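You operate a simulated robot arm through the tools that you are given. There is no shell and no other tool. Be economical: measure what you need, move in short steps, check, and stop when the job is done.

The job below is to be done with a simulated two-armed robot. You get a single attempt, and the scene is never put back.

## Task
Put the silver fitting on the counter top away on the top of the workbench. Then take the black foam sleeve on the counter top and put it away on the top of the high white shelf. Then close the cupboard door. Then open the counter drawer, fetch the black ring and set it in the inside of the counter drawer and shut the drawer again. Do these in the order given. Set down upright: silver fitting.
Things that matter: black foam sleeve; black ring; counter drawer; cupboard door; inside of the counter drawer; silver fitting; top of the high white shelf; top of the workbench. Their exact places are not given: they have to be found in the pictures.

Only the result counts: the job must be done as asked and must still hold three seconds after the hand-in. Knocking over, shifting, dropping, spilling or breaking anything else fails it.

## Robot
Two 7-joint arms with fingered hands on one trunk, on a base that drives. Base frame: it is fixed to the floor where the robot stands at the start and does not move with it; the origin is under the middle of the robot, x ahead of it, y to its left, z up; the surface under the hand at the start is at about z = 880. Units: mm, rad, N and s.
The left shoulder is at the start at [20, 123, 1393], the right one opposite. With the tool pointing down near the work surface each hand reaches from about 100 to 400 mm from the robot's upright axis, wherever it stands, measured 20 degrees to its own side. Places, roughly: black foam sleeve (11x5x5 cm) [500, -200, 900]; black ring (5x5x2 cm) [400, 600, 900]; counter drawer [400, 500, 700]; cupboard door [100, 600, 400]; inside of the counter drawer [600, 500, 700]; silver fitting (4x4x7 cm) [500, 0, 900]; top of the high white shelf (35x13 cm) [-3880, -3200, 1540]; top of the workbench [-2300, 1900, 800]. Payload 2.4 kg a hand.
The tool frame of a hand sits at the grasp point between the pads (the TCP): z along the fingers, y along the line on which they close. The tips reach 17 mm beyond it. The gripper opens to 88 mm. The gripper's body begins 47 mm behind the TCP. The gripper is a hand of 3 fingers: y runs from the thumb to the fingers, the wrist lies at [0, 0, -165] in the tool frame.
Orientation is told as [roll, pitch, yaw] about the base's x, y, z axes, in that order, counted from this pose: with the fingers straight down and closing along the base's y, the tool's x points along the base's -x, its y along +y and its z along -z.

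## Interface
- The arms move only by the tool send_rows. It takes "left_moves", "right_moves" or both (then of equal length, played together; a hand with none holds still); each is a list of rows, each a list of 6 numbers: the shift along the base's x, y, z in mm, then the turn, a rotation vector about the base's x, y, z in rad. In form: [[x, y, z, wx, wy, wz], ...]. A call has 1 to 20 rows; each row shifts and turns the commanded pose from where the row before left it. Rows are played at 5 a second. More than 50 mm and 0.15 rad between two rows, and nothing of the call is played. Where a pose cannot be reached the arm comes as near as it can. A force on the tool above 40 N (or 10 N above the force at the start of the call, whichever is more), or a blocked arm, ends the call early, and 0.2 s more pass. In this call time passes only in rows, and 0.2 s behind the last. It gives the time, the measured TCP pose, the force on the tool (base axes), the opening and the grip force at its end, in the units of the frame above (readings bear some noise), with the torque about the TCP (base axes, N m) and any sound that the robot's microphone picked up.
- Cameras (640 x 400 px; columns grow to the right, rows downward): "scene" is now at [19.4, 42.1, 1825.7]; the picture's right is [0.74, -0.67, -0.00], its down [-0.62, -0.68, -0.39] and it looks along [0.26, 0.29, -0.92] (base axes); focal length 294 px, centre (320, 200). "left" rides on the left gripper at [-52, 4, -66] in its tool frame; the picture's right is [-0.08, -1.00, 0.00], its down [0.78, -0.07, -0.62] and it looks along [0.62, -0.05, 0.78] (tool axes); focal length 243 px, centre (320, 200). "right" rides on the right gripper at [52, 4, -66] in its tool frame; the picture's right is [-0.08, 1.00, 0.00], its down [-0.78, -0.07, -0.62] and it looks along [-0.62, -0.05, 0.78] (tool axes); focal length 243 px, centre (320, 200).
- camera(camera): a new picture of that camera. The clock stands still meanwhile.
- slide_trunk(by): slides the trunk up (or, below 0, down) by that many mm; the arms and the scene camera ride with it, the base frame stays. It gives what a move gives, with no picture.
- steer(legs): drives the robot by 1 to 6 legs, each [ahead, left, turn to the left] in mm, mm and rad, along the robot's own axes; the way and the turn of a leg run together, so that a leg with both is an arc; at most 1500 mm and 3.142 rad a leg. The arms and the cameras ride along, it lands a little off, and it stops where it bumps. It gives what a move gives.
- curl_fingers(finger1, finger2, thumb_bend, hand): sets how far each is bent, from 0 (flat) to 100 (curled in); at 30 the hand is open as for a grip, at 70 the pads meet at the TCP. One left out holds its place. A second passes; each finger stops where it meets its share of the squeeze, and holds until it gets a number again. It is the only way to open and close the hand. It gives what a move gives, with no picture; readings hold the bend of each and the force on the fingers (four entries, about 0 where the hand has none), thumb and palm.
- pan_tilt(pan, tilt): turns the head with the scene camera to pan (to the left, within 2.094 rad either way) and tilt (down, from -0.506 to 1.204), counted from straight ahead of the robot. It gives what a move gives.
- measure_at(camera, pixels): for up to 12 pixels [column, row] of the newest picture of that camera ("zoom" is the newest enlarged one), the place [x, y, z] in the base frame of the surface seen there, good to about 2 mm. The clock stands still meanwhile.
- zoom(camera, box): a new picture of the part [left, top, right, bottom] of that camera's present view, enlarged. The clock stands still meanwhile.
- finish_job(): hands the job in; it is judged then, once.

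Work in short steps. Measure before you move; look again where a grasp or a placing could have gone wrong, and mend it. You have 110 turns and 100 pictures in all, those below and enlarged ones among them. Open the grippers and draw the arms clear of the work before you hand the job in, unless the task says otherwise; then end with one line.

The tools are called after "Request:" by a JSON object that holds its "name" and its "arguments". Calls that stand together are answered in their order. send_rows: Moves the arms, as the interface text tells. Its arguments: {"type":"object","properties":{"left_moves":{"type":"array","items":{"type":"array","items":{"type":"number"}}},"right_moves":{"type":"array","items":{"type":"array","items":{"type":"number"}}}},"required":[]} The other tools are called the same way: slide_trunk (by) slides the trunk up or down; curl_fingers (finger1, finger2, thumb_bend, hand) moves the fingers one by one; steer (legs) drives the base; pan_tilt (pan, tilt) turns the head that bears the scene camera; camera (camera) takes a picture; measure_at (camera, pixels) gives the place of the surface under pixels of a picture; zoom (camera, box) takes an enlarged picture of a part of a camera's view; finish_job () hands the job in.

At the start:

```text
time: 0.0
left_ee_pos: [178.0, 274.0, 1162.1]
left_tcp_rot: [-0.002, 0.003, -0.001]
left_wrist_force: [0.4, 0.1, 0.0]
left_torque: [0.06, 0.01, 0.0]
left_finger_gap: 87.6
left_finger_force: 0.2
left_shape: jaw
left_bend: [30.0, 30.0, 30.0]
left_finger forces: [0.1, 0.0, 0.0, 0.1, 0.0, 0.0]
right_ee_pos: [325.3, 5.0, 1162.0]
right_tcp_rot: [0.0, 0.001, -0.001]
right_wrist_force: [0.6, -0.4, -0.2]
right_torque: [0.0, 0.04, -0.02]
right_finger_gap: 88.0
right_finger_force: 0.1
right_shape: jaw
right_bend: [30.0, 30.0, 30.0]
right_finger forces: [0.0, 0.0, 0.0, 0.0, 0.0, 0.0]
trunk travel left (down, up): [-607.0, 223.0]
robot x, y, heading: [-1.1, -2.9, -0.0]
head pan, tilt: [0.834, 1.169]
```

scene: 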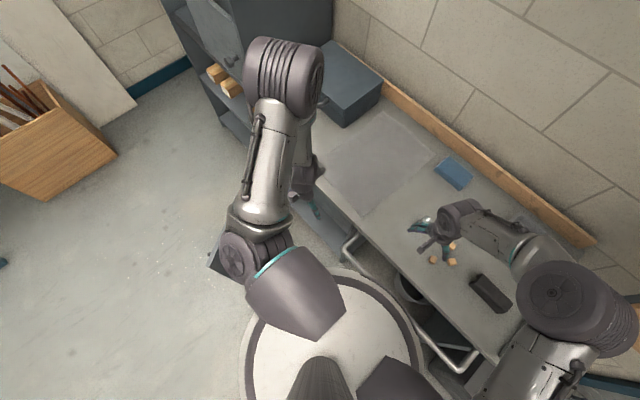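
right: 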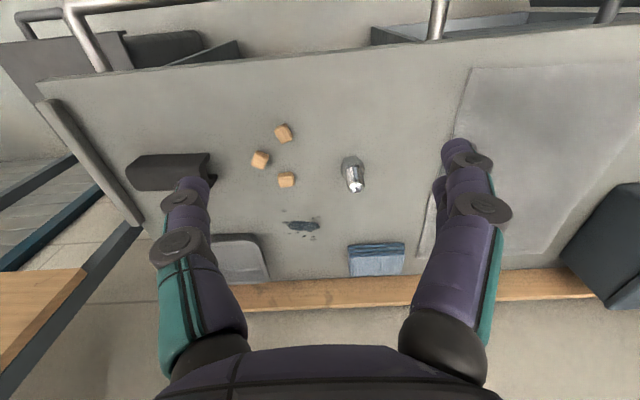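
left: 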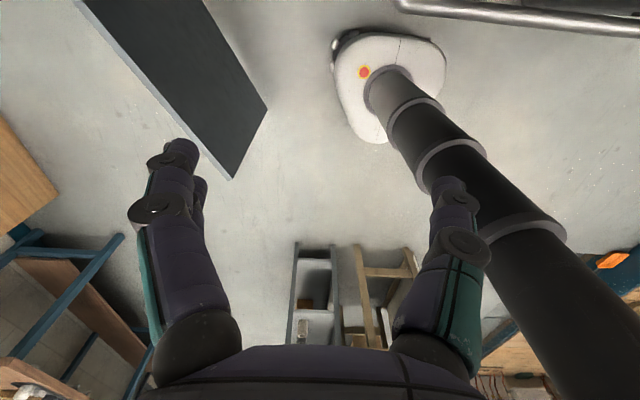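

The right picture shows the silver fitting at (353,175) and the black sleeve at (168,172). I measure these first.

Request:
{"name": "measure_at", "arguments": {"camera": "right", "pixels": [[351, 162], [357, 186], [345, 170], [363, 178], [130, 172], [208, 170], [168, 160], [168, 185], [284, 132], [260, 160], [287, 180], [320, 120]]}}

Request:
{"name": "pan_tilt", "arguments": {"pan": 0.0, "tilt": 0.9}}

Request:
{"name": "camera", "arguments": {"camera": "scene"}}

Request:
{"name": "zoom", "arguments": {"camera": "right", "box": [240, 100, 440, 225]}}

```text
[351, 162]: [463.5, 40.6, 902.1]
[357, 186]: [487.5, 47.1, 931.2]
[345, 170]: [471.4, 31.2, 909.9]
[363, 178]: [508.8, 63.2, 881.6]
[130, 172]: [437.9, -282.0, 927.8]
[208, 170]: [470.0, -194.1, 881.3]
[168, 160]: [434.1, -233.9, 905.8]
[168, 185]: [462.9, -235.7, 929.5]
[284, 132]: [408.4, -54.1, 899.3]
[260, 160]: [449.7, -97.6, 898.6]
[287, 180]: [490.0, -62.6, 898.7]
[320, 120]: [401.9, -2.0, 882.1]
```

```text
time: 1.2
left_ee_pos: [179.1, 274.3, 1162.2]
left_tcp_rot: [-0.002, 0.002, 0.0]
left_wrist_force: [-1.0, -0.4, -0.2]
left_torque: [-0.01, 0.0, 0.01]
left_finger_gap: 88.1
left_finger_force: 0.0
left_shape: jaw
left_bend: [30.0, 30.0, 30.0]
left_finger forces: [0.0, 0.1, 0.0, 0.0, 0.1, 0.0]
right_ee_pos: [326.1, 3.0, 1161.8]
right_tcp_rot: [0.0, 0.0, -0.002]
right_wrist_force: [-0.3, 0.2, -0.2]
right_torque: [-0.01, -0.02, -0.01]
right_finger_gap: 87.8
right_finger_force: 0.1
right_shape: jaw
right_bend: [30.0, 30.0, 30.0]
right_finger forces: [0.1, 0.0, 0.0, 0.0, 0.1, 0.1]
trunk travel left (down, up): [-607.0, 223.0]
robot x, y, heading: [1.5, -0.9, -0.004]
head pan, tilt: [0.0, 0.901]
```

```text
96 pictures are left
```

scene: 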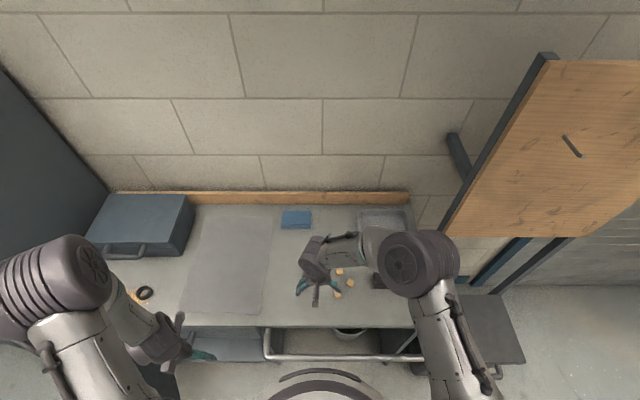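

```text
3.20 times, centred on (340, 162) of right
```

zoom: 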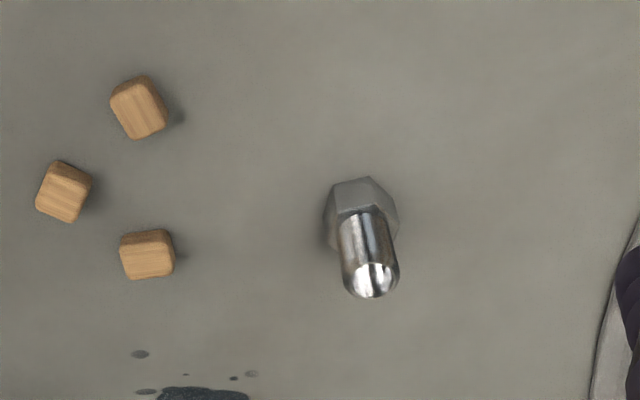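

The fitting stands upright, hex down with a cylinder on top (zoom 360,240). I measure it finely.

Request:
{"name": "measure_at", "arguments": {"camera": "zoom", "pixels": [[370, 262], [370, 270], [345, 225], [390, 225], [368, 240], [328, 222], [395, 215], [360, 190], [350, 275], [394, 275], [355, 180], [325, 200]]}}

Request:
{"name": "measure_at", "arguments": {"camera": "scene", "pixels": [[144, 293], [110, 255], [160, 215], [230, 230], [300, 217], [340, 355], [270, 330], [500, 300], [230, 345], [400, 355], [20, 200], [260, 325]]}}

```text
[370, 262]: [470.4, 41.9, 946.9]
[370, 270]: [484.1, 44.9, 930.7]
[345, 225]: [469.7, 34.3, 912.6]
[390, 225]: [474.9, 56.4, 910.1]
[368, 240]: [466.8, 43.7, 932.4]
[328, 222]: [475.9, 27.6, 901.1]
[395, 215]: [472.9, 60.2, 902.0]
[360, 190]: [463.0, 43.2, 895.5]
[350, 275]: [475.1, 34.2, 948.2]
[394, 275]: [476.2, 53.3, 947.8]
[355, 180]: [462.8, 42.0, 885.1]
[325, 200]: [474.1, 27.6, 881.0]
```

```text
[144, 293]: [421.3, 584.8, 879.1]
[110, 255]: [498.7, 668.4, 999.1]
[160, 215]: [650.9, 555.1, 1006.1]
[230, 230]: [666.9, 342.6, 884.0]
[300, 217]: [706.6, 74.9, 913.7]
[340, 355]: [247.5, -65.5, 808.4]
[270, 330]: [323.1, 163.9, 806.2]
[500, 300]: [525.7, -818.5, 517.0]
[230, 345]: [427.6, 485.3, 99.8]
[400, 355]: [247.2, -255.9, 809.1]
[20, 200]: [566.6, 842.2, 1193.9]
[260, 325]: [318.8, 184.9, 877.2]
```

The fitting's axis is at about (478, 44), its tube spans z 910–948. I move the right hand above it in steps to see whether it reaches.

Request:
{"name": "send_rows", "arguments": {"right_moves": [[38, 10, -38, 0, 0, 0], [38, 10, -38, 0, 0, 0], [38, 10, -38, 0, 0, 0], [38, 10, -38, 0, 0, 0]]}}

Request:
{"name": "camera", "arguments": {"camera": "right"}}

Request:
{"name": "pan_tilt", "arguments": {"pan": 0.0, "tilt": 1.2}}

Request:
{"name": "camera", "arguments": {"camera": "scene"}}

```text
refused: row 1 steps farther than a row can; nothing moved
```

```text
94 pictures are left
```

right: 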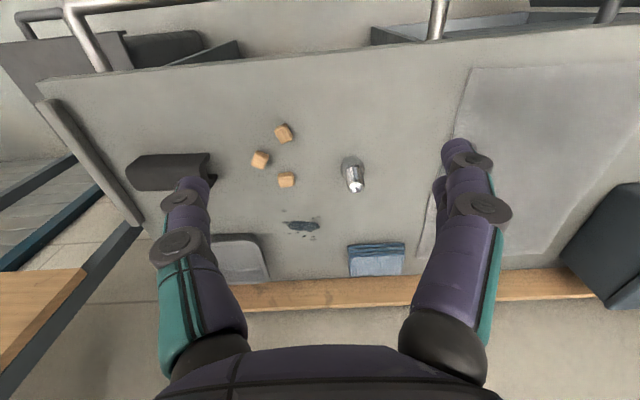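

```text
time: 2.0
left_ee_pos: [177.5, 273.5, 1162.4]
left_tcp_rot: [-0.001, 0.002, 0.002]
left_wrist_force: [-0.2, -0.5, 0.1]
left_torque: [0.01, 0.03, 0.02]
left_finger_gap: 87.7
left_finger_force: 0.1
left_shape: jaw
left_bend: [30.0, 30.0, 30.0]
left_finger forces: [0.1, 0.0, 0.0, 0.0, 0.0, 0.0]
right_ee_pos: [325.4, 4.7, 1163.0]
right_tcp_rot: [0.0, -0.001, 0.0]
right_wrist_force: [-0.4, 0.0, -0.2]
right_torque: [0.0, 0.03, 0.02]
right_finger_gap: 88.1
right_finger_force: 0.0
right_shape: jaw
right_bend: [30.0, 30.0, 30.0]
right_finger forces: [0.0, 0.0, 0.0, 0.0, 0.1, 0.1]
trunk travel left (down, up): [-607.0, 223.0]
robot x, y, heading: [3.2, 0.9, 0.001]
head pan, tilt: [0.0, 1.201]
```

```text
93 pictures are left
```

scene: 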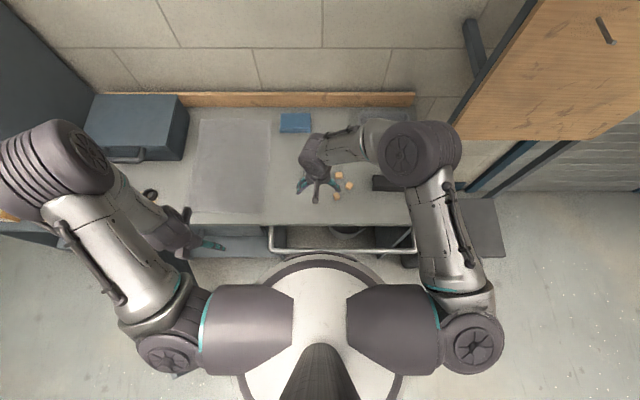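

Rows must be under 50 mm in norm. I measure the base's front edge and rail, and move again with smaller rows.

Request:
{"name": "measure_at", "arguments": {"camera": "scene", "pixels": [[318, 256], [318, 270], [330, 253], [275, 238], [345, 250], [408, 230], [400, 250], [350, 235], [230, 245], [300, 226], [200, 226], [480, 230]]}}

Request:
{"name": "send_rows", "arguments": {"right_moves": [[30, 8, -30, 0, 0, 0], [30, 8, -30, 0, 0, 0], [30, 8, -30, 0, 0, 0], [30, 8, -30, 0, 0, 0], [33, 8, -30, 0, 0, 0]]}}

Request:
{"name": "camera", "arguments": {"camera": "right"}}

```text
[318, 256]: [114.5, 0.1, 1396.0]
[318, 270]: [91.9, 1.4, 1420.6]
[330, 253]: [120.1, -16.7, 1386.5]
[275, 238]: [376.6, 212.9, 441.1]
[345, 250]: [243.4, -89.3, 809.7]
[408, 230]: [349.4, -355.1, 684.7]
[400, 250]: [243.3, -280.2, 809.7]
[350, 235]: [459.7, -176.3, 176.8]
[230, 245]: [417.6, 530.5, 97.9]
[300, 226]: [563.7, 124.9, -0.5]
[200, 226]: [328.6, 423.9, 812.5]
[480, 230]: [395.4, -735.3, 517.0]
```

```text
time: 3.2
left_ee_pos: [178.4, 274.5, 1162.8]
left_tcp_rot: [-0.003, 0.001, 0.001]
left_wrist_force: [-0.1, -0.1, -1.1]
left_torque: [-0.02, 0.04, -0.01]
left_finger_gap: 87.7
left_finger_force: 0.1
left_shape: jaw
left_bend: [30.0, 30.0, 30.0]
left_finger forces: [0.1, 0.0, 0.0, 0.0, 0.0, 0.1]
right_ee_pos: [398.3, 12.1, 1049.1]
right_tcp_rot: [0.0, 0.002, 0.0]
right_wrist_force: [0.3, 0.3, 0.4]
right_torque: [0.0, -0.01, 0.05]
right_finger_gap: 87.9
right_finger_force: 0.1
right_shape: jaw
right_bend: [30.0, 30.0, 30.0]
right_finger forces: [0.0, 0.1, 0.0, 0.0, 0.1, 0.0]
right hand out of reach, approached as far as the arm can: row 3, 4, 5
trunk travel left (down, up): [-607.0, 223.0]
robot x, y, heading: [0.9, -1.6, 0.003]
head pan, tilt: [0.0, 1.201]
```

```text
92 pictures are left
```

right: 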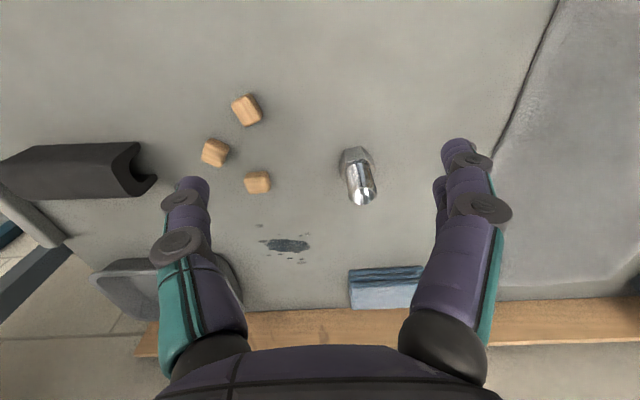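

Reach ends near 400 mm, so the robot has to move closer. I look at the base outline from the left camera and measure its edges.

Request:
{"name": "camera", "arguments": {"camera": "left"}}

Request:
{"name": "measure_at", "arguments": {"camera": "left", "pixels": [[390, 35], [340, 60], [440, 60], [360, 73], [370, 135], [345, 35], [425, 40], [450, 10], [550, 15], [600, 50], [330, 20], [200, 100]]}}

```text
91 pictures are left
```

left: 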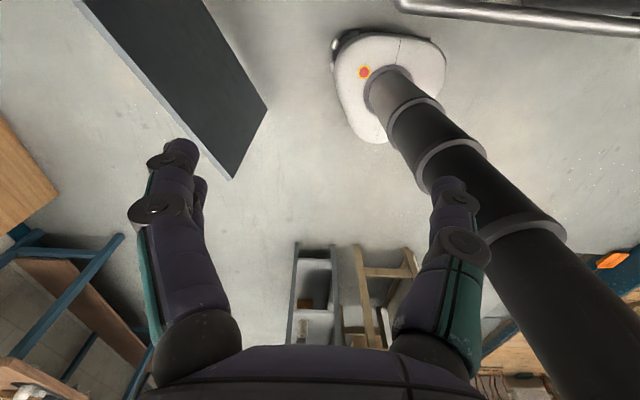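

```text
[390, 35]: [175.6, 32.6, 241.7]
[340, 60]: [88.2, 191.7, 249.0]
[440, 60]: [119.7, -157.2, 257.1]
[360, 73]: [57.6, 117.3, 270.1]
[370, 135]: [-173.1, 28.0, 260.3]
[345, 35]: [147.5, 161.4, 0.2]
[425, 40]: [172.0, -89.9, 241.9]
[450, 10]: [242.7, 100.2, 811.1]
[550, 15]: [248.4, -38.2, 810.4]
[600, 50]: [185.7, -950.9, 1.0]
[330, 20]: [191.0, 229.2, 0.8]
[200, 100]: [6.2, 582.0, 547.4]
```

The base front is at about x=200 and the rail at x=243, z=810. I zoom on the gap between rail and counter to see what stands below (bin near (345,235)).

Request:
{"name": "zoom", "arguments": {"camera": "scene", "box": [180, 200, 430, 356]}}

Request:
{"name": "measure_at", "arguments": {"camera": "zoom", "pixels": [[440, 75], [380, 95], [420, 100], [460, 100], [370, 80], [480, 85], [300, 105], [250, 105], [150, 110], [60, 110], [560, 120], [235, 75]]}}

```text
2.56 times, centred on (305, 278) of scene
```

zoom: 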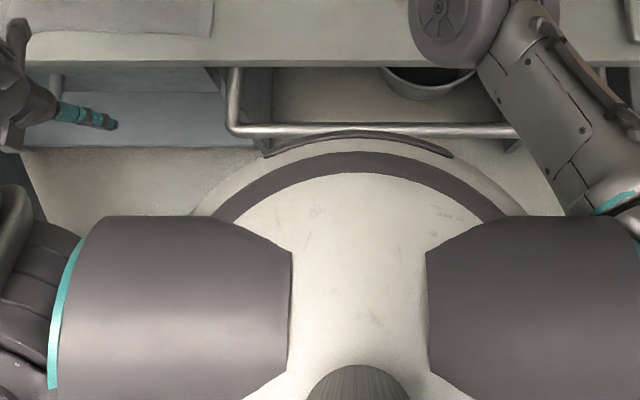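

```text
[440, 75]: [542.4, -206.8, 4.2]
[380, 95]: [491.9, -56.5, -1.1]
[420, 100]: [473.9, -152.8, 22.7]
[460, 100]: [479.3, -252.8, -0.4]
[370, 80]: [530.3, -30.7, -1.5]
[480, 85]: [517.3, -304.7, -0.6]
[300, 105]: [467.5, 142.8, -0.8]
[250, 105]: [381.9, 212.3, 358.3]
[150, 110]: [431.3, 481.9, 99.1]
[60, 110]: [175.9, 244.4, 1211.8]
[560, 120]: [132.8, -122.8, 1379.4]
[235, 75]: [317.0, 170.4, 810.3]
```

The floor is free up to the bin at x≈465, so I can go 100 mm ahead and left. First I raise the right hand, then drive and lower the trunk.

Request:
{"name": "send_rows", "arguments": {"right_moves": [[-20, 0, 40, 0, 0, 0], [-20, 0, 40, 0, 0, 0], [-20, 0, 40, 0, 0, 0], [-20, 0, 40, 0, 0, 0]]}}

Request:
{"name": "steer", "arguments": {"legs": [[100, 100, 0]]}}

Request:
{"name": "slide_trunk", "arguments": {"by": -150}}

Request:
{"name": "camera", "arguments": {"camera": "right"}}

```text
time: 4.2
left_ee_pos: [178.4, 274.4, 1162.0]
left_tcp_rot: [-0.002, 0.0, -0.001]
left_wrist_force: [0.8, 0.7, -0.3]
left_torque: [-0.05, 0.02, -0.01]
left_finger_gap: 88.1
left_finger_force: 0.0
left_shape: jaw
left_bend: [30.0, 30.0, 30.0]
left_finger forces: [0.1, 0.0, 0.0, 0.0, 0.0, 0.1]
right_ee_pos: [316.9, 12.9, 1208.6]
right_tcp_rot: [-0.001, 0.001, -0.001]
right_wrist_force: [-0.5, 0.2, 0.3]
right_torque: [0.0, -0.02, -0.01]
right_finger_gap: 87.7
right_finger_force: 0.0
right_shape: jaw
right_bend: [30.0, 30.0, 30.0]
right_finger forces: [0.0, 0.0, 0.1, 0.0, 0.1, 0.0]
trunk travel left (down, up): [-607.0, 223.0]
robot x, y, heading: [-0.6, 0.9, -0.001]
head pan, tilt: [0.0, 1.201]
```

```text
time: 5.5
left_ee_pos: [277.7, 377.7, 1161.9]
left_tcp_rot: [-0.004, 0.005, 0.0]
left_wrist_force: [-0.3, -0.3, -0.3]
left_torque: [0.03, -0.01, 0.0]
left_finger_gap: 88.0
left_finger_force: 0.0
left_shape: jaw
left_bend: [30.0, 30.0, 30.0]
left_finger forces: [0.0, 0.0, 0.1, 0.0, 0.0, 0.1]
right_ee_pos: [417.5, 116.4, 1208.1]
right_tcp_rot: [0.0, 0.0, -0.002]
right_wrist_force: [-0.5, 0.2, 0.0]
right_torque: [-0.01, 0.03, -0.04]
right_finger_gap: 88.0
right_finger_force: 0.0
right_shape: jaw
right_bend: [30.0, 30.0, 30.0]
right_finger forces: [0.1, 0.1, 0.1, 0.1, 0.1, 0.1]
trunk travel left (down, up): [-607.0, 223.0]
robot x, y, heading: [97.0, 102.9, 0.005]
head pan, tilt: [0.0, 1.201]
```

```text
time: 7.2
left_ee_pos: [276.2, 375.6, 1013.1]
left_tcp_rot: [-0.002, 0.003, -0.001]
left_wrist_force: [0.3, 0.6, -0.2]
left_torque: [-0.03, 0.01, -0.01]
left_finger_gap: 88.2
left_finger_force: 0.2
left_shape: jaw
left_bend: [30.0, 30.0, 30.0]
left_finger forces: [0.0, 0.1, 0.0, 0.0, 0.0, 0.0]
right_ee_pos: [416.0, 115.7, 1058.6]
right_tcp_rot: [0.001, 0.0, -0.002]
right_wrist_force: [0.0, -0.3, 0.2]
right_torque: [-0.03, 0.0, 0.0]
right_finger_gap: 88.2
right_finger_force: 0.1
right_shape: jaw
right_bend: [30.0, 30.0, 30.0]
right_finger forces: [0.0, 0.1, 0.0, 0.0, 0.0, 0.0]
trunk travel left (down, up): [-457.0, 373.0]
robot x, y, heading: [100.1, 102.8, 0.001]
head pan, tilt: [0.0, 1.201]
```

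```text
89 pictures are left
```

right: 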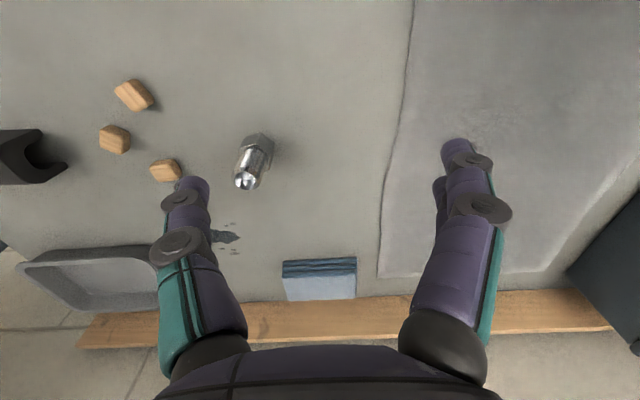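

Now over to above the fitting (478, 44), then down to z≈1000 and check.

Request:
{"name": "send_rows", "arguments": {"right_moves": [[31, -36, 0, 0, 0, 0], [31, -36, 0, 0, 0, 0], [0, 0, -29, 0, 0, 0], [0, 0, -29, 0, 0, 0]]}}

Request:
{"name": "camera", "arguments": {"camera": "right"}}

Request:
{"name": "measure_at", "arguments": {"camera": "right", "pixels": [[320, 185], [325, 195], [320, 170], [310, 180], [330, 180]]}}

```text
time: 8.2
left_ee_pos: [277.0, 376.2, 1012.9]
left_tcp_rot: [-0.004, 0.001, -0.002]
left_wrist_force: [0.0, 0.6, -0.2]
left_torque: [0.0, 0.01, -0.01]
left_finger_gap: 87.9
left_finger_force: 0.1
left_shape: jaw
left_bend: [30.0, 30.0, 30.0]
left_finger forces: [0.0, 0.0, 0.1, 0.1, 0.0, 0.0]
right_ee_pos: [479.4, 42.6, 999.4]
right_tcp_rot: [0.0, 0.001, 0.001]
right_wrist_force: [0.4, -0.1, -0.3]
right_torque: [0.0, -0.02, 0.0]
right_finger_gap: 88.0
right_finger_force: 0.0
right_shape: jaw
right_bend: [30.0, 30.0, 30.0]
right_finger forces: [0.1, 0.1, 0.1, 0.0, 0.1, 0.0]
trunk travel left (down, up): [-457.0, 373.0]
robot x, y, heading: [104.1, 100.8, 0.003]
head pan, tilt: [0.0, 1.201]
```

```text
88 pictures are left
```

right: 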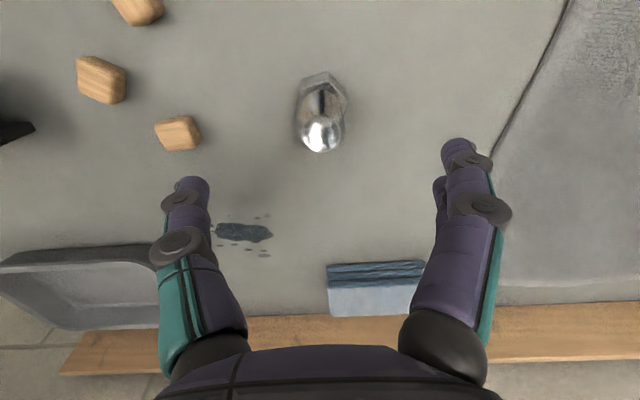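

```text
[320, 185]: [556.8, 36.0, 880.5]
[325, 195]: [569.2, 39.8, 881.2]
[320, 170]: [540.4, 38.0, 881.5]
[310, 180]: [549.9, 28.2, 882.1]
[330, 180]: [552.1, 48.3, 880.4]
```

The fitting sits at pixel (321,115); I recheck its axis before descending.

Request:
{"name": "measure_at", "arguments": {"camera": "right", "pixels": [[321, 128], [303, 130], [340, 130], [321, 145], [300, 110], [344, 105], [320, 85], [321, 118]]}}

Request:
{"name": "send_rows", "arguments": {"right_moves": [[0, 0, -25, 0, 0, 0], [0, 0, -25, 0, 0, 0], [0, 0, -18, 0, 0, 0]]}}

Request:
{"name": "camera", "arguments": {"camera": "right"}}

```text
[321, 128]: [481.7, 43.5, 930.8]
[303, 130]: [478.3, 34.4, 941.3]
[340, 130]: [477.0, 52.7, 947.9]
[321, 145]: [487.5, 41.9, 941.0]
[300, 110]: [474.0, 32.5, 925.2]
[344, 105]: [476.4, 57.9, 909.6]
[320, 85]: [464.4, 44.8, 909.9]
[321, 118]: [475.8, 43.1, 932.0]
```

```text
time: 9.1
left_ee_pos: [276.1, 376.5, 1011.3]
left_tcp_rot: [-0.002, 0.001, -0.001]
left_wrist_force: [0.3, 0.0, 0.8]
left_torque: [0.0, 0.0, -0.01]
left_finger_gap: 87.7
left_finger_force: 0.0
left_shape: jaw
left_bend: [30.0, 30.0, 30.0]
left_finger forces: [0.0, 0.0, 0.0, 0.0, 0.1, 0.1]
right_ee_pos: [478.3, 42.9, 931.0]
right_tcp_rot: [0.001, -0.001, 0.001]
right_wrist_force: [0.1, -0.3, -0.5]
right_torque: [-0.02, -0.01, 0.01]
right_finger_gap: 87.8
right_finger_force: 0.1
right_shape: jaw
right_bend: [30.0, 30.0, 30.0]
right_finger forces: [0.0, 0.0, 0.0, 0.0, 0.0, 0.1]
trunk travel left (down, up): [-457.0, 373.0]
robot x, y, heading: [96.7, 100.5, 0.0]
head pan, tilt: [0.0, 1.201]
```

```text
87 pictures are left
```

right: 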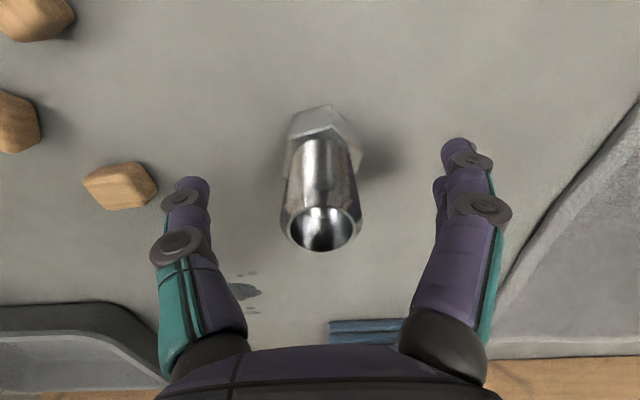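

The tube is centred between the fingers; I close the hand.

Request:
{"name": "curl_fingers", "arguments": {"hand": "right", "finger1": 70, "finger2": 70, "thumb_bend": 70}}

Request:
{"name": "send_rows", "arguments": {"right_moves": [[0, 0, 25, 0, 0, 0], [0, 0, 30, 0, 0, 0], [0, 0, 35, 0, 0, 0]]}}

Request:
{"name": "camera", "arguments": {"camera": "right"}}

```text
time: 10.1
left_ee_pos: [277.7, 375.7, 1011.9]
left_tcp_rot: [-0.002, 0.0, 0.0]
left_wrist_force: [-0.1, 0.5, 0.7]
left_torque: [0.0, -0.01, 0.02]
left_finger_gap: 87.7
left_finger_force: 0.0
left_shape: jaw
left_bend: [30.0, 30.0, 30.0]
left_finger forces: [0.1, 0.1, 0.0, 0.0, 0.1, 0.0]
right_ee_pos: [478.2, 44.2, 932.1]
right_tcp_rot: [0.002, 0.002, 0.0]
right_wrist_force: [0.3, 0.5, -0.1]
right_torque: [-0.01, 0.05, 0.02]
right_finger_gap: 16.1
right_finger_force: 6.4
right_shape: fingers
right_bend: [62.0, 62.0, 64.0]
right_finger forces: [3.2, 3.2, 0.1, 0.0, 6.2, 0.0]
trunk travel left (down, up): [-457.0, 373.0]
robot x, y, heading: [100.1, 101.9, -0.001]
head pan, tilt: [0.0, 1.201]
```

```text
time: 10.8
left_ee_pos: [276.7, 375.6, 1012.0]
left_tcp_rot: [-0.003, 0.003, 0.0]
left_wrist_force: [-0.6, -0.4, -0.1]
left_torque: [-0.02, 0.0, 0.03]
left_finger_gap: 88.0
left_finger_force: 0.0
left_shape: jaw
left_bend: [30.0, 30.0, 30.0]
left_finger forces: [0.0, 0.0, 0.0, 0.0, 0.0, 0.0]
right_ee_pos: [477.0, 42.9, 1021.9]
right_tcp_rot: [0.0, 0.001, 0.0]
right_wrist_force: [-0.9, 0.0, -1.2]
right_torque: [-0.01, 0.0, 0.01]
right_finger_gap: 16.2
right_finger_force: 6.2
right_shape: fingers
right_bend: [63.0, 62.0, 64.0]
right_finger forces: [3.2, 3.4, 0.0, 0.0, 6.3, 0.0]
trunk travel left (down, up): [-457.0, 373.0]
robot x, y, heading: [99.2, 102.1, 0.003]
head pan, tilt: [0.0, 1.201]
```

```text
86 pictures are left
```

right: 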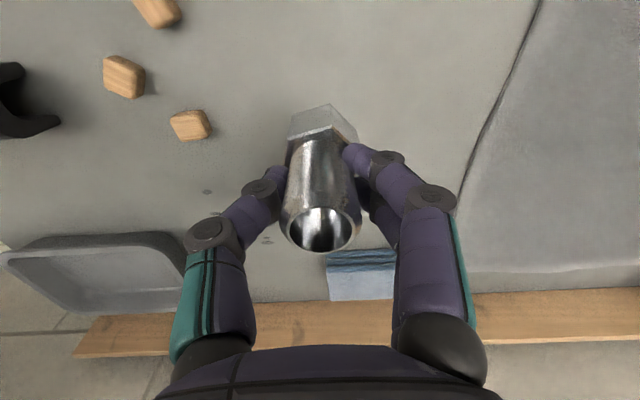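

The fitting is held. I raise the trunk and retract the hand, then back off a little and look around.

Request:
{"name": "slide_trunk", "arguments": {"by": 150}}

Request:
{"name": "send_rows", "arguments": {"right_moves": [[-45, -10, 0, 0, 0, 0], [-45, -10, 0, 0, 0, 0], [-45, -10, 0, 0, 0, 0]]}}

Request:
{"name": "steer", "arguments": {"legs": [[-200, 0, 0]]}}

Request:
{"name": "pan_tilt", "arguments": {"pan": 2.09, "tilt": 0.5}}

Request:
{"name": "camera", "arguments": {"camera": "scene"}}

Request:
{"name": "pan_tilt", "arguments": {"pan": -2.09, "tilt": 0.5}}

Request:
{"name": "camera", "arguments": {"camera": "scene"}}

```text
time: 12.6
left_ee_pos: [277.1, 375.9, 1161.5]
left_tcp_rot: [-0.003, 0.002, 0.0]
left_wrist_force: [-0.4, -0.3, -0.2]
left_torque: [0.0, 0.0, 0.03]
left_finger_gap: 87.8
left_finger_force: 0.2
left_shape: jaw
left_bend: [30.0, 30.0, 30.0]
left_finger forces: [0.1, 0.0, 0.0, 0.0, 0.0, 0.0]
right_ee_pos: [477.4, 43.1, 1172.1]
right_tcp_rot: [0.001, -0.001, 0.001]
right_wrist_force: [-0.3, -0.4, -1.7]
right_torque: [-0.02, 0.02, 0.03]
right_finger_gap: 15.8
right_finger_force: 6.8
right_shape: fingers
right_bend: [63.0, 62.0, 64.0]
right_finger forces: [3.2, 3.3, 0.0, 0.1, 6.1, 0.0]
trunk travel left (down, up): [-607.0, 223.0]
robot x, y, heading: [95.3, 99.2, -0.001]
head pan, tilt: [0.0, 1.201]
```

```text
time: 13.4
left_ee_pos: [275.9, 377.0, 1163.2]
left_tcp_rot: [-0.001, 0.002, 0.001]
left_wrist_force: [0.8, 0.1, -0.6]
left_torque: [0.0, 0.02, 0.01]
left_finger_gap: 88.0
left_finger_force: 0.1
left_shape: jaw
left_bend: [30.0, 30.0, 30.0]
left_finger forces: [0.0, 0.0, 0.0, 0.0, 0.0, 0.1]
right_ee_pos: [341.5, 13.1, 1172.3]
right_tcp_rot: [-0.001, -0.002, 0.0]
right_wrist_force: [-0.5, -0.1, -1.6]
right_torque: [0.01, -0.03, 0.0]
right_finger_gap: 16.1
right_finger_force: 6.5
right_shape: fingers
right_bend: [63.0, 62.0, 64.0]
right_finger forces: [3.2, 3.3, 0.0, 0.0, 6.2, 0.0]
trunk travel left (down, up): [-607.0, 223.0]
robot x, y, heading: [102.7, 104.4, 0.002]
head pan, tilt: [0.0, 1.201]
```

```text
time: 15.0
left_ee_pos: [79.0, 376.1, 1163.4]
left_tcp_rot: [-0.002, 0.0, 0.003]
left_wrist_force: [-0.8, 0.1, 0.6]
left_torque: [-0.01, 0.0, 0.0]
left_finger_gap: 88.2
left_finger_force: 0.1
left_shape: jaw
left_bend: [30.0, 30.0, 30.0]
left_finger forces: [0.0, 0.0, 0.0, 0.0, 0.0, 0.1]
right_ee_pos: [146.0, 13.3, 1171.5]
right_tcp_rot: [-0.001, 0.0, 0.002]
right_wrist_force: [-0.1, 1.2, -1.5]
right_torque: [0.05, 0.02, 0.01]
right_finger_gap: 15.8
right_finger_force: 6.3
right_shape: fingers
right_bend: [63.0, 62.0, 64.0]
right_finger forces: [3.4, 3.2, 0.0, 0.0, 6.2, 0.0]
trunk travel left (down, up): [-607.0, 223.0]
robot x, y, heading: [-99.6, 106.9, 0.004]
head pan, tilt: [0.0, 1.201]
```

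```text
time: 17.0
left_ee_pos: [81.4, 376.0, 1163.0]
left_tcp_rot: [-0.002, 0.001, 0.002]
left_wrist_force: [-0.4, 0.3, 0.8]
left_torque: [0.0, -0.01, -0.01]
left_finger_gap: 87.6
left_finger_force: 0.2
left_shape: jaw
left_bend: [30.0, 30.0, 30.0]
left_finger forces: [0.0, 0.0, 0.0, 0.0, 0.0, 0.0]
right_ee_pos: [146.1, 13.4, 1171.6]
right_tcp_rot: [0.0, 0.0, 0.001]
right_wrist_force: [-0.2, 0.1, -1.3]
right_torque: [-0.02, -0.01, 0.01]
right_finger_gap: 15.9
right_finger_force: 6.2
right_shape: fingers
right_bend: [63.0, 62.0, 64.0]
right_finger forces: [3.3, 3.4, 0.1, 0.1, 6.2, 0.1]
trunk travel left (down, up): [-607.0, 223.0]
robot x, y, heading: [-100.4, 101.2, -0.002]
head pan, tilt: [2.089, 0.499]
```

```text
85 pictures are left
```

scene: 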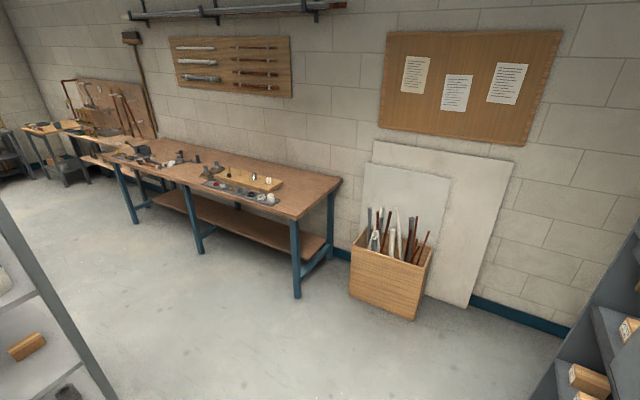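

```text
time: 20.4
left_ee_pos: [81.6, 375.9, 1162.0]
left_tcp_rot: [-0.002, 0.001, 0.001]
left_wrist_force: [0.4, 0.3, 0.9]
left_torque: [0.0, -0.01, -0.01]
left_finger_gap: 87.9
left_finger_force: 0.1
left_shape: jaw
left_bend: [30.0, 30.0, 30.0]
left_finger forces: [0.0, 0.0, 0.0, 0.0, 0.1, 0.0]
right_ee_pos: [145.8, 13.6, 1172.5]
right_tcp_rot: [0.0, 0.0, 0.0]
right_wrist_force: [0.4, -0.7, -1.1]
right_torque: [0.03, 0.02, -0.01]
right_finger_gap: 15.8
right_finger_force: 6.4
right_shape: fingers
right_bend: [63.0, 62.0, 64.0]
right_finger forces: [3.2, 3.4, 0.0, 0.1, 6.2, 0.0]
trunk travel left (down, up): [-607.0, 223.0]
robot x, y, heading: [-96.0, 101.4, 0.0]
head pan, tilt: [-2.089, 0.499]
```

```text
84 pictures are left
```

scene: 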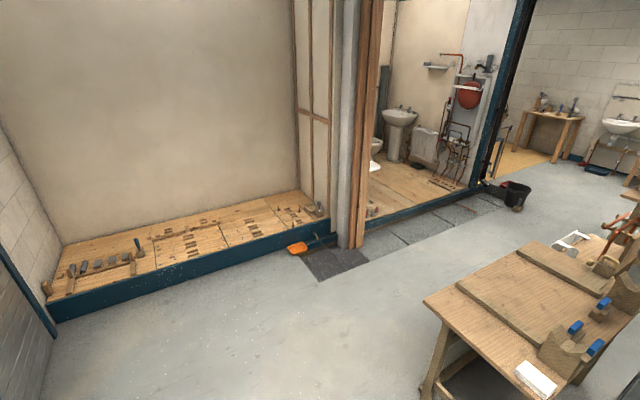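

The workbench is the blue-legged table in the first picture. I turn the head back and measure it and the floor obstacles.

Request:
{"name": "pan_tilt", "arguments": {"pan": 2.09, "tilt": 0.5}}

Request:
{"name": "zoom", "arguments": {"camera": "scene", "box": [80, 110, 360, 285]}}

Request:
{"name": "measure_at", "arguments": {"camera": "zoom", "pixels": [[70, 110], [240, 160], [490, 245], [590, 160], [500, 220], [420, 205], [300, 165], [200, 120], [160, 90], [520, 180], [440, 130], [330, 185]]}}

Request:
{"name": "camera", "arguments": {"camera": "scene"}}

Request:
{"name": "measure_at", "arguments": {"camera": "scene", "pixels": [[5, 200], [115, 395], [60, 300], [350, 290], [410, 315], [560, 365], [610, 320], [0, 250], [520, 395], [300, 395], [435, 255], [30, 345]]}}

```text
time: 23.8
left_ee_pos: [79.9, 375.6, 1163.3]
left_tcp_rot: [-0.002, 0.003, 0.002]
left_wrist_force: [-0.1, 0.5, 0.0]
left_torque: [-0.01, -0.01, -0.01]
left_finger_gap: 88.0
left_finger_force: 0.0
left_shape: jaw
left_bend: [30.0, 30.0, 30.0]
left_finger forces: [0.1, 0.1, 0.1, 0.0, 0.0, 0.0]
right_ee_pos: [146.8, 14.6, 1172.1]
right_tcp_rot: [-0.001, 0.001, 0.002]
right_wrist_force: [0.2, -0.2, -2.1]
right_torque: [0.01, 0.06, -0.04]
right_finger_gap: 16.2
right_finger_force: 6.4
right_shape: fingers
right_bend: [63.0, 62.0, 64.0]
right_finger forces: [3.3, 3.4, 0.0, 0.0, 6.2, 0.0]
trunk travel left (down, up): [-607.0, 223.0]
robot x, y, heading: [-96.0, 101.2, 0.005]
head pan, tilt: [2.089, 0.499]
```

```text
2.29 times, centred on (220, 198) of scene
```

zoom: 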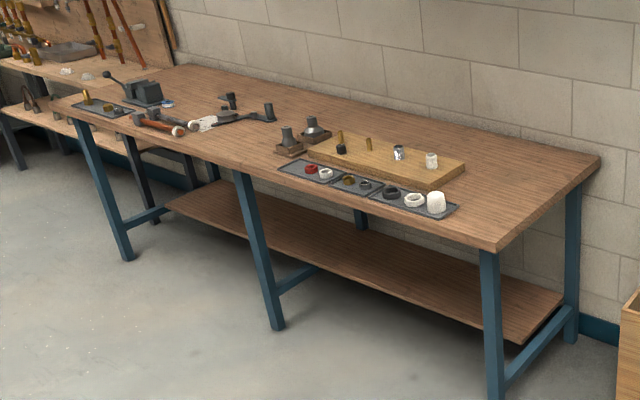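

```text
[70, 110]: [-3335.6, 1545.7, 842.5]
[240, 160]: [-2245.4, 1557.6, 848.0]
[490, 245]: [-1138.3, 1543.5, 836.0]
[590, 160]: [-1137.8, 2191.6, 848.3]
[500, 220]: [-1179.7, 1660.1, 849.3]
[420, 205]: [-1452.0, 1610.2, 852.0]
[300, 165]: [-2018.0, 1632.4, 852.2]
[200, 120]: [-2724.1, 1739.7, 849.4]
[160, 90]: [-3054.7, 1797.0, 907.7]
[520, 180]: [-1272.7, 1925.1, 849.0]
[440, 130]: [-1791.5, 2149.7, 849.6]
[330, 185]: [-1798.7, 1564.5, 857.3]
```

```text
82 pictures are left
```

scene: 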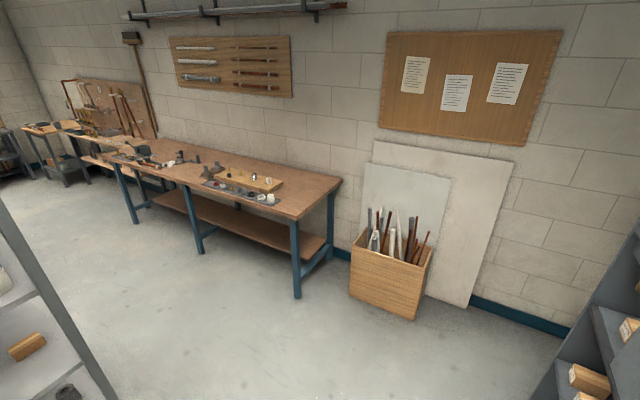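

```text
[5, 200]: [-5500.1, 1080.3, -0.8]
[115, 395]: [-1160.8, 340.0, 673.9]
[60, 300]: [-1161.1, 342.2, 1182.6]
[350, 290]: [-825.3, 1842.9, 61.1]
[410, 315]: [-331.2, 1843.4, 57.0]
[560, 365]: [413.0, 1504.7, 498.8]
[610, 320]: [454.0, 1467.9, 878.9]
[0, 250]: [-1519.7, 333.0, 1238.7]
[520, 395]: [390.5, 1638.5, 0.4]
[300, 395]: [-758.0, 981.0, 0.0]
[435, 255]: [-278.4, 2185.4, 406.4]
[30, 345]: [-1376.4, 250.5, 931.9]
```

Workbench top z≈849, front edge y≈1545, right end x≈-1138, with a free right end. I drive back, turn left and go toward it around the rack (corner at (-1160, 340)).

Request:
{"name": "steer", "arguments": {"legs": [[-400, 0, 0], [0, 0, 1.571], [880, 0, 0], [0, 850, 0]]}}

Request:
{"name": "pan_tilt", "arguments": {"pan": 0.0, "tilt": 0.7}}

Request:
{"name": "camera", "arguments": {"camera": "scene"}}

```text
time: 38.4
left_ee_pos: [-1610.5, 1161.4, 1162.5]
left_tcp_rot: [-0.002, 0.002, 1.555]
left_wrist_force: [1.0, -0.6, -0.1]
left_torque: [-0.02, -0.02, -0.03]
left_finger_gap: 87.7
left_finger_force: 0.0
left_shape: jaw
left_bend: [30.0, 30.0, 30.0]
left_finger forces: [0.0, 0.0, 0.0, 0.0, 0.1, 0.0]
right_ee_pos: [-1247.9, 1221.0, 1170.9]
right_tcp_rot: [0.0, -0.001, 1.555]
right_wrist_force: [0.3, -0.7, -1.9]
right_torque: [0.0, 0.0, 0.0]
right_finger_gap: 15.7
right_finger_force: 6.3
right_shape: fingers
right_bend: [63.0, 62.0, 64.0]
right_finger forces: [3.2, 3.4, 0.0, 0.1, 6.1, 0.1]
trunk travel left (down, up): [-607.0, 223.0]
robot x, y, heading: [-1340.6, 978.6, 1.555]
head pan, tilt: [2.089, 0.499]
```

```text
time: 40.3
left_ee_pos: [-1610.8, 1162.4, 1161.0]
left_tcp_rot: [-0.003, 0.002, 1.556]
left_wrist_force: [-0.3, 0.7, 0.1]
left_torque: [-0.03, 0.03, 0.0]
left_finger_gap: 87.7
left_finger_force: 0.1
left_shape: jaw
left_bend: [30.0, 30.0, 30.0]
left_finger forces: [0.0, 0.0, 0.0, 0.1, 0.0, 0.0]
right_ee_pos: [-1247.4, 1222.0, 1172.3]
right_tcp_rot: [-0.001, 0.001, 1.555]
right_wrist_force: [-0.5, 0.2, -2.3]
right_torque: [0.01, -0.01, -0.01]
right_finger_gap: 15.8
right_finger_force: 6.2
right_shape: fingers
right_bend: [63.0, 62.0, 64.0]
right_finger forces: [3.3, 3.3, 0.1, 0.0, 6.1, 0.0]
trunk travel left (down, up): [-607.0, 223.0]
robot x, y, heading: [-1338.1, 977.4, 1.556]
head pan, tilt: [0.0, 0.7]
```

```text
81 pictures are left
```

scene: 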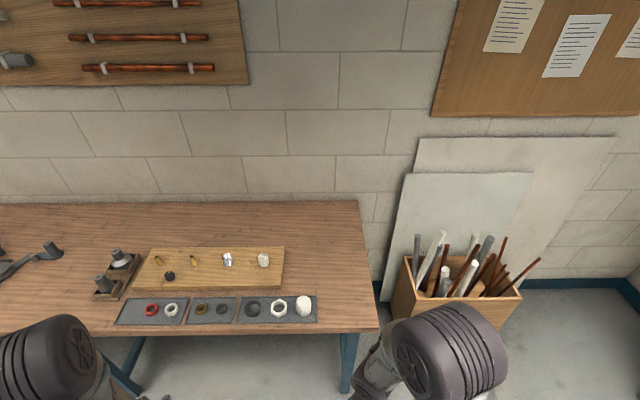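

The table's right end at (345,290) is free. I measure the spot and its surroundings.

Request:
{"name": "measure_at", "arguments": {"camera": "scene", "pixels": [[345, 290], [345, 318], [372, 325], [318, 318], [285, 260], [350, 250], [310, 298], [320, 328]]}}

```text
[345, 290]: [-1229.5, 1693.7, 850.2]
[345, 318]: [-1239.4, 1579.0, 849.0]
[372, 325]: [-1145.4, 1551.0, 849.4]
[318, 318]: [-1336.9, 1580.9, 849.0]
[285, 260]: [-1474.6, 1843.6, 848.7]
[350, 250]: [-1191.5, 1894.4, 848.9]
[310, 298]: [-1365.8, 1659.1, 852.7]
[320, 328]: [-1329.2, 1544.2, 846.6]
```

I drive up 340 mm, lower the trunk 150, then carry the fitting over (-1235, 1665).

Request:
{"name": "steer", "arguments": {"legs": [[340, 0, 0.015]]}}

Request:
{"name": "slide_trunk", "arguments": {"by": -150}}

Request:
{"name": "pan_tilt", "arguments": {"pan": -0.3, "tilt": 1.0}}

```text
time: 42.5
left_ee_pos: [-1610.5, 1495.8, 1162.9]
left_tcp_rot: [-0.003, 0.003, 1.565]
left_wrist_force: [0.6, 0.0, 0.4]
left_torque: [0.01, -0.01, -0.06]
left_finger_gap: 88.1
left_finger_force: 0.2
left_shape: jaw
left_bend: [30.0, 30.0, 30.0]
left_finger forces: [0.0, 0.0, 0.1, 0.0, 0.1, 0.0]
right_ee_pos: [-1247.0, 1559.6, 1171.3]
right_tcp_rot: [0.0, 0.0, 1.566]
right_wrist_force: [-0.1, -1.0, -1.8]
right_torque: [-0.01, 0.0, 0.0]
right_finger_gap: 15.7
right_finger_force: 6.3
right_shape: fingers
right_bend: [63.0, 62.0, 64.0]
right_finger forces: [3.2, 3.4, 0.1, 0.0, 6.0, 0.1]
trunk travel left (down, up): [-607.0, 223.0]
robot x, y, heading: [-1339.1, 1315.1, 1.563]
head pan, tilt: [0.0, 0.7]
```

```text
time: 44.3
left_ee_pos: [-1608.6, 1495.3, 1011.2]
left_tcp_rot: [-0.002, 0.002, 1.565]
left_wrist_force: [0.1, -0.5, 0.6]
left_torque: [0.01, 0.01, 0.02]
left_finger_gap: 87.8
left_finger_force: 0.1
left_shape: jaw
left_bend: [30.0, 30.0, 30.0]
left_finger forces: [0.0, 0.0, 0.0, 0.1, 0.0, 0.0]
right_ee_pos: [-1248.0, 1559.6, 1023.5]
right_tcp_rot: [0.0, 0.001, 1.565]
right_wrist_force: [0.0, -0.2, -2.1]
right_torque: [-0.03, 0.0, 0.02]
right_finger_gap: 15.7
right_finger_force: 6.0
right_shape: fingers
right_bend: [63.0, 62.0, 64.0]
right_finger forces: [3.3, 3.4, 0.0, 0.0, 6.1, 0.0]
trunk travel left (down, up): [-457.0, 373.0]
robot x, y, heading: [-1338.8, 1313.7, 1.562]
head pan, tilt: [0.0, 0.7]
```

```text
time: 45.1
left_ee_pos: [-1609.5, 1495.8, 1011.9]
left_tcp_rot: [-0.003, 0.0, 1.564]
left_wrist_force: [1.3, 0.6, 0.0]
left_torque: [-0.02, 0.02, 0.01]
left_finger_gap: 87.9
left_finger_force: 0.0
left_shape: jaw
left_bend: [30.0, 30.0, 30.0]
left_finger forces: [0.0, 0.1, 0.1, 0.0, 0.0, 0.0]
right_ee_pos: [-1246.3, 1559.0, 1022.1]
right_tcp_rot: [-0.001, 0.001, 1.565]
right_wrist_force: [-0.1, 0.4, -1.4]
right_torque: [0.01, 0.01, 0.02]
right_finger_gap: 15.9
right_finger_force: 6.4
right_shape: fingers
right_bend: [63.0, 62.0, 64.0]
right_finger forces: [3.2, 3.4, 0.0, 0.0, 6.1, 0.1]
trunk travel left (down, up): [-457.0, 373.0]
robot x, y, heading: [-1332.9, 1313.1, 1.565]
head pan, tilt: [-0.3, 1.0]
```

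I carry the fitting to (-1240, 1665) and lower to about 10 mm above contact, then slowly further.

Request:
{"name": "send_rows", "arguments": {"right_moves": [[2, 35, 0, 0, 0, 0], [2, 35, 0, 0, 0, 0], [2, 36, 0, 0, 0, 0], [0, 0, -40, 0, 0, 0], [0, 0, -40, 0, 0, 0], [0, 0, -30, 0, 0, 0]]}}

Request:
{"name": "camera", "arguments": {"camera": "right"}}

```text
time: 46.5
left_ee_pos: [-1610.5, 1495.9, 1012.4]
left_tcp_rot: [-0.001, 0.002, 1.566]
left_wrist_force: [0.0, 0.4, 0.0]
left_torque: [-0.01, -0.02, -0.02]
left_finger_gap: 87.9
left_finger_force: 0.1
left_shape: jaw
left_bend: [30.0, 30.0, 30.0]
left_finger forces: [0.0, 0.1, 0.0, 0.1, 0.0, 0.0]
right_ee_pos: [-1240.9, 1664.0, 910.6]
right_tcp_rot: [0.001, 0.001, 1.567]
right_wrist_force: [0.4, 0.5, -1.9]
right_torque: [0.0, -0.01, 0.0]
right_finger_gap: 15.9
right_finger_force: 6.8
right_shape: fingers
right_bend: [63.0, 62.0, 64.0]
right_finger forces: [3.3, 3.4, 0.0, 0.1, 6.3, 0.0]
trunk travel left (down, up): [-457.0, 373.0]
robot x, y, heading: [-1339.6, 1319.1, 1.564]
head pan, tilt: [-0.3, 1.0]
```

```text
80 pictures are left
```

right: 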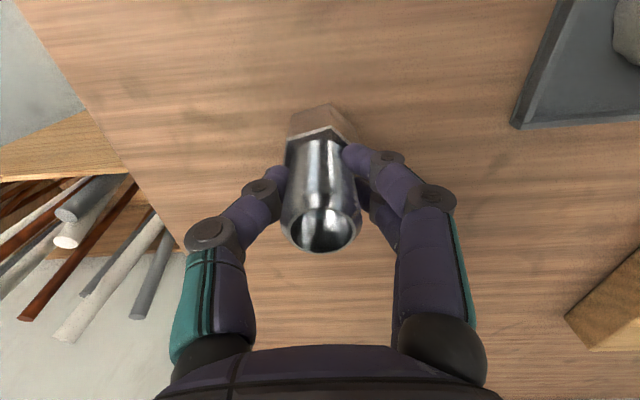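

Clear of everything. I lower the last 11 mm in small steps.

Request:
{"name": "send_rows", "arguments": {"right_moves": [[0, 0, -4, 0, 0, 0], [0, 0, -3, 0, 0, 0], [0, 0, -2, 0, 0, 0], [0, 0, -2, 0, 0, 0]]}}

```text
time: 47.5
left_ee_pos: [-1609.7, 1495.9, 1012.8]
left_tcp_rot: [-0.001, 0.002, 1.565]
left_wrist_force: [0.1, -0.7, 0.4]
left_torque: [0.0, -0.02, 0.02]
left_finger_gap: 88.0
left_finger_force: 0.2
left_shape: jaw
left_bend: [30.0, 30.0, 30.0]
left_finger forces: [0.1, 0.1, 0.0, 0.1, 0.0, 0.0]
right_ee_pos: [-1241.0, 1664.8, 900.5]
right_tcp_rot: [0.001, -0.001, 1.566]
right_wrist_force: [-0.8, -1.2, 2.5]
right_torque: [0.01, -0.01, -0.03]
right_finger_gap: 15.5
right_finger_force: 7.0
right_shape: fingers
right_bend: [63.0, 63.0, 64.0]
right_finger forces: [3.8, 3.9, 0.0, 0.0, 6.7, 0.0]
trunk travel left (down, up): [-457.0, 373.0]
robot x, y, heading: [-1334.5, 1315.2, 1.565]
head pan, tilt: [-0.3, 1.0]
```

Force turned positive (+2.5 N): it stands on the table. I open the hand and lift away.

Request:
{"name": "curl_fingers", "arguments": {"hand": "right", "finger1": 30, "finger2": 30, "thumb_bend": 30}}

Request:
{"name": "send_rows", "arguments": {"right_moves": [[0, 0, 20, 0, 0, 0], [0, 0, 40, 0, 0, 0], [0, 0, 40, 0, 0, 0], [0, -35, 0, 0, 0, 0], [0, -35, 0, 0, 0, 0], [0, -35, 0, 0, 0, 0]]}}

Request:
{"name": "camera", "arguments": {"camera": "right"}}

```text
time: 48.5
left_ee_pos: [-1609.2, 1496.1, 1011.9]
left_tcp_rot: [0.0, 0.002, 1.568]
left_wrist_force: [0.1, -0.5, 0.2]
left_torque: [0.0, 0.01, 0.01]
left_finger_gap: 88.2
left_finger_force: 0.0
left_shape: jaw
left_bend: [30.0, 30.0, 30.0]
left_finger forces: [0.0, 0.1, 0.2, 0.0, 0.0, 0.1]
right_ee_pos: [-1241.1, 1665.3, 900.0]
right_tcp_rot: [0.0, 0.0, 1.565]
right_wrist_force: [0.1, 0.9, -0.4]
right_torque: [0.04, 0.0, -0.03]
right_finger_gap: 84.1
right_finger_force: 0.1
right_shape: fingers
right_bend: [30.0, 30.0, 30.0]
right_finger forces: [0.0, 0.0, 0.0, 0.0, 0.0, 0.0]
trunk travel left (down, up): [-457.0, 373.0]
robot x, y, heading: [-1336.7, 1316.1, 1.567]
head pan, tilt: [-0.3, 1.0]
```

```text
time: 49.9
left_ee_pos: [-1609.5, 1495.7, 1012.5]
left_tcp_rot: [-0.001, 0.002, 1.565]
left_wrist_force: [1.0, 0.1, 0.6]
left_torque: [0.02, 0.0, 0.02]
left_finger_gap: 88.1
left_finger_force: 0.0
left_shape: jaw
left_bend: [30.0, 30.0, 30.0]
left_finger forces: [0.0, 0.1, 0.0, 0.0, 0.1, 0.1]
right_ee_pos: [-1240.6, 1558.6, 1001.8]
right_tcp_rot: [0.001, -0.001, 1.566]
right_wrist_force: [-0.9, 0.7, 0.1]
right_torque: [-0.02, 0.02, -0.01]
right_finger_gap: 84.2
right_finger_force: 0.1
right_shape: fingers
right_bend: [30.0, 30.0, 30.0]
right_finger forces: [0.0, 0.1, 0.1, 0.0, 0.0, 0.1]
trunk travel left (down, up): [-457.0, 373.0]
robot x, y, heading: [-1340.1, 1317.0, 1.571]
head pan, tilt: [-0.3, 1.0]
```

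```text
79 pictures are left
```

right: 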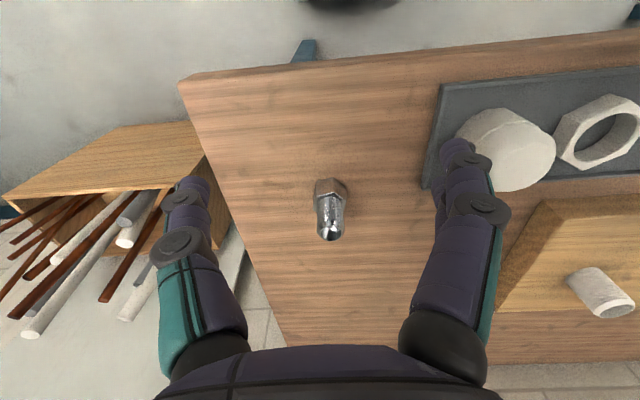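

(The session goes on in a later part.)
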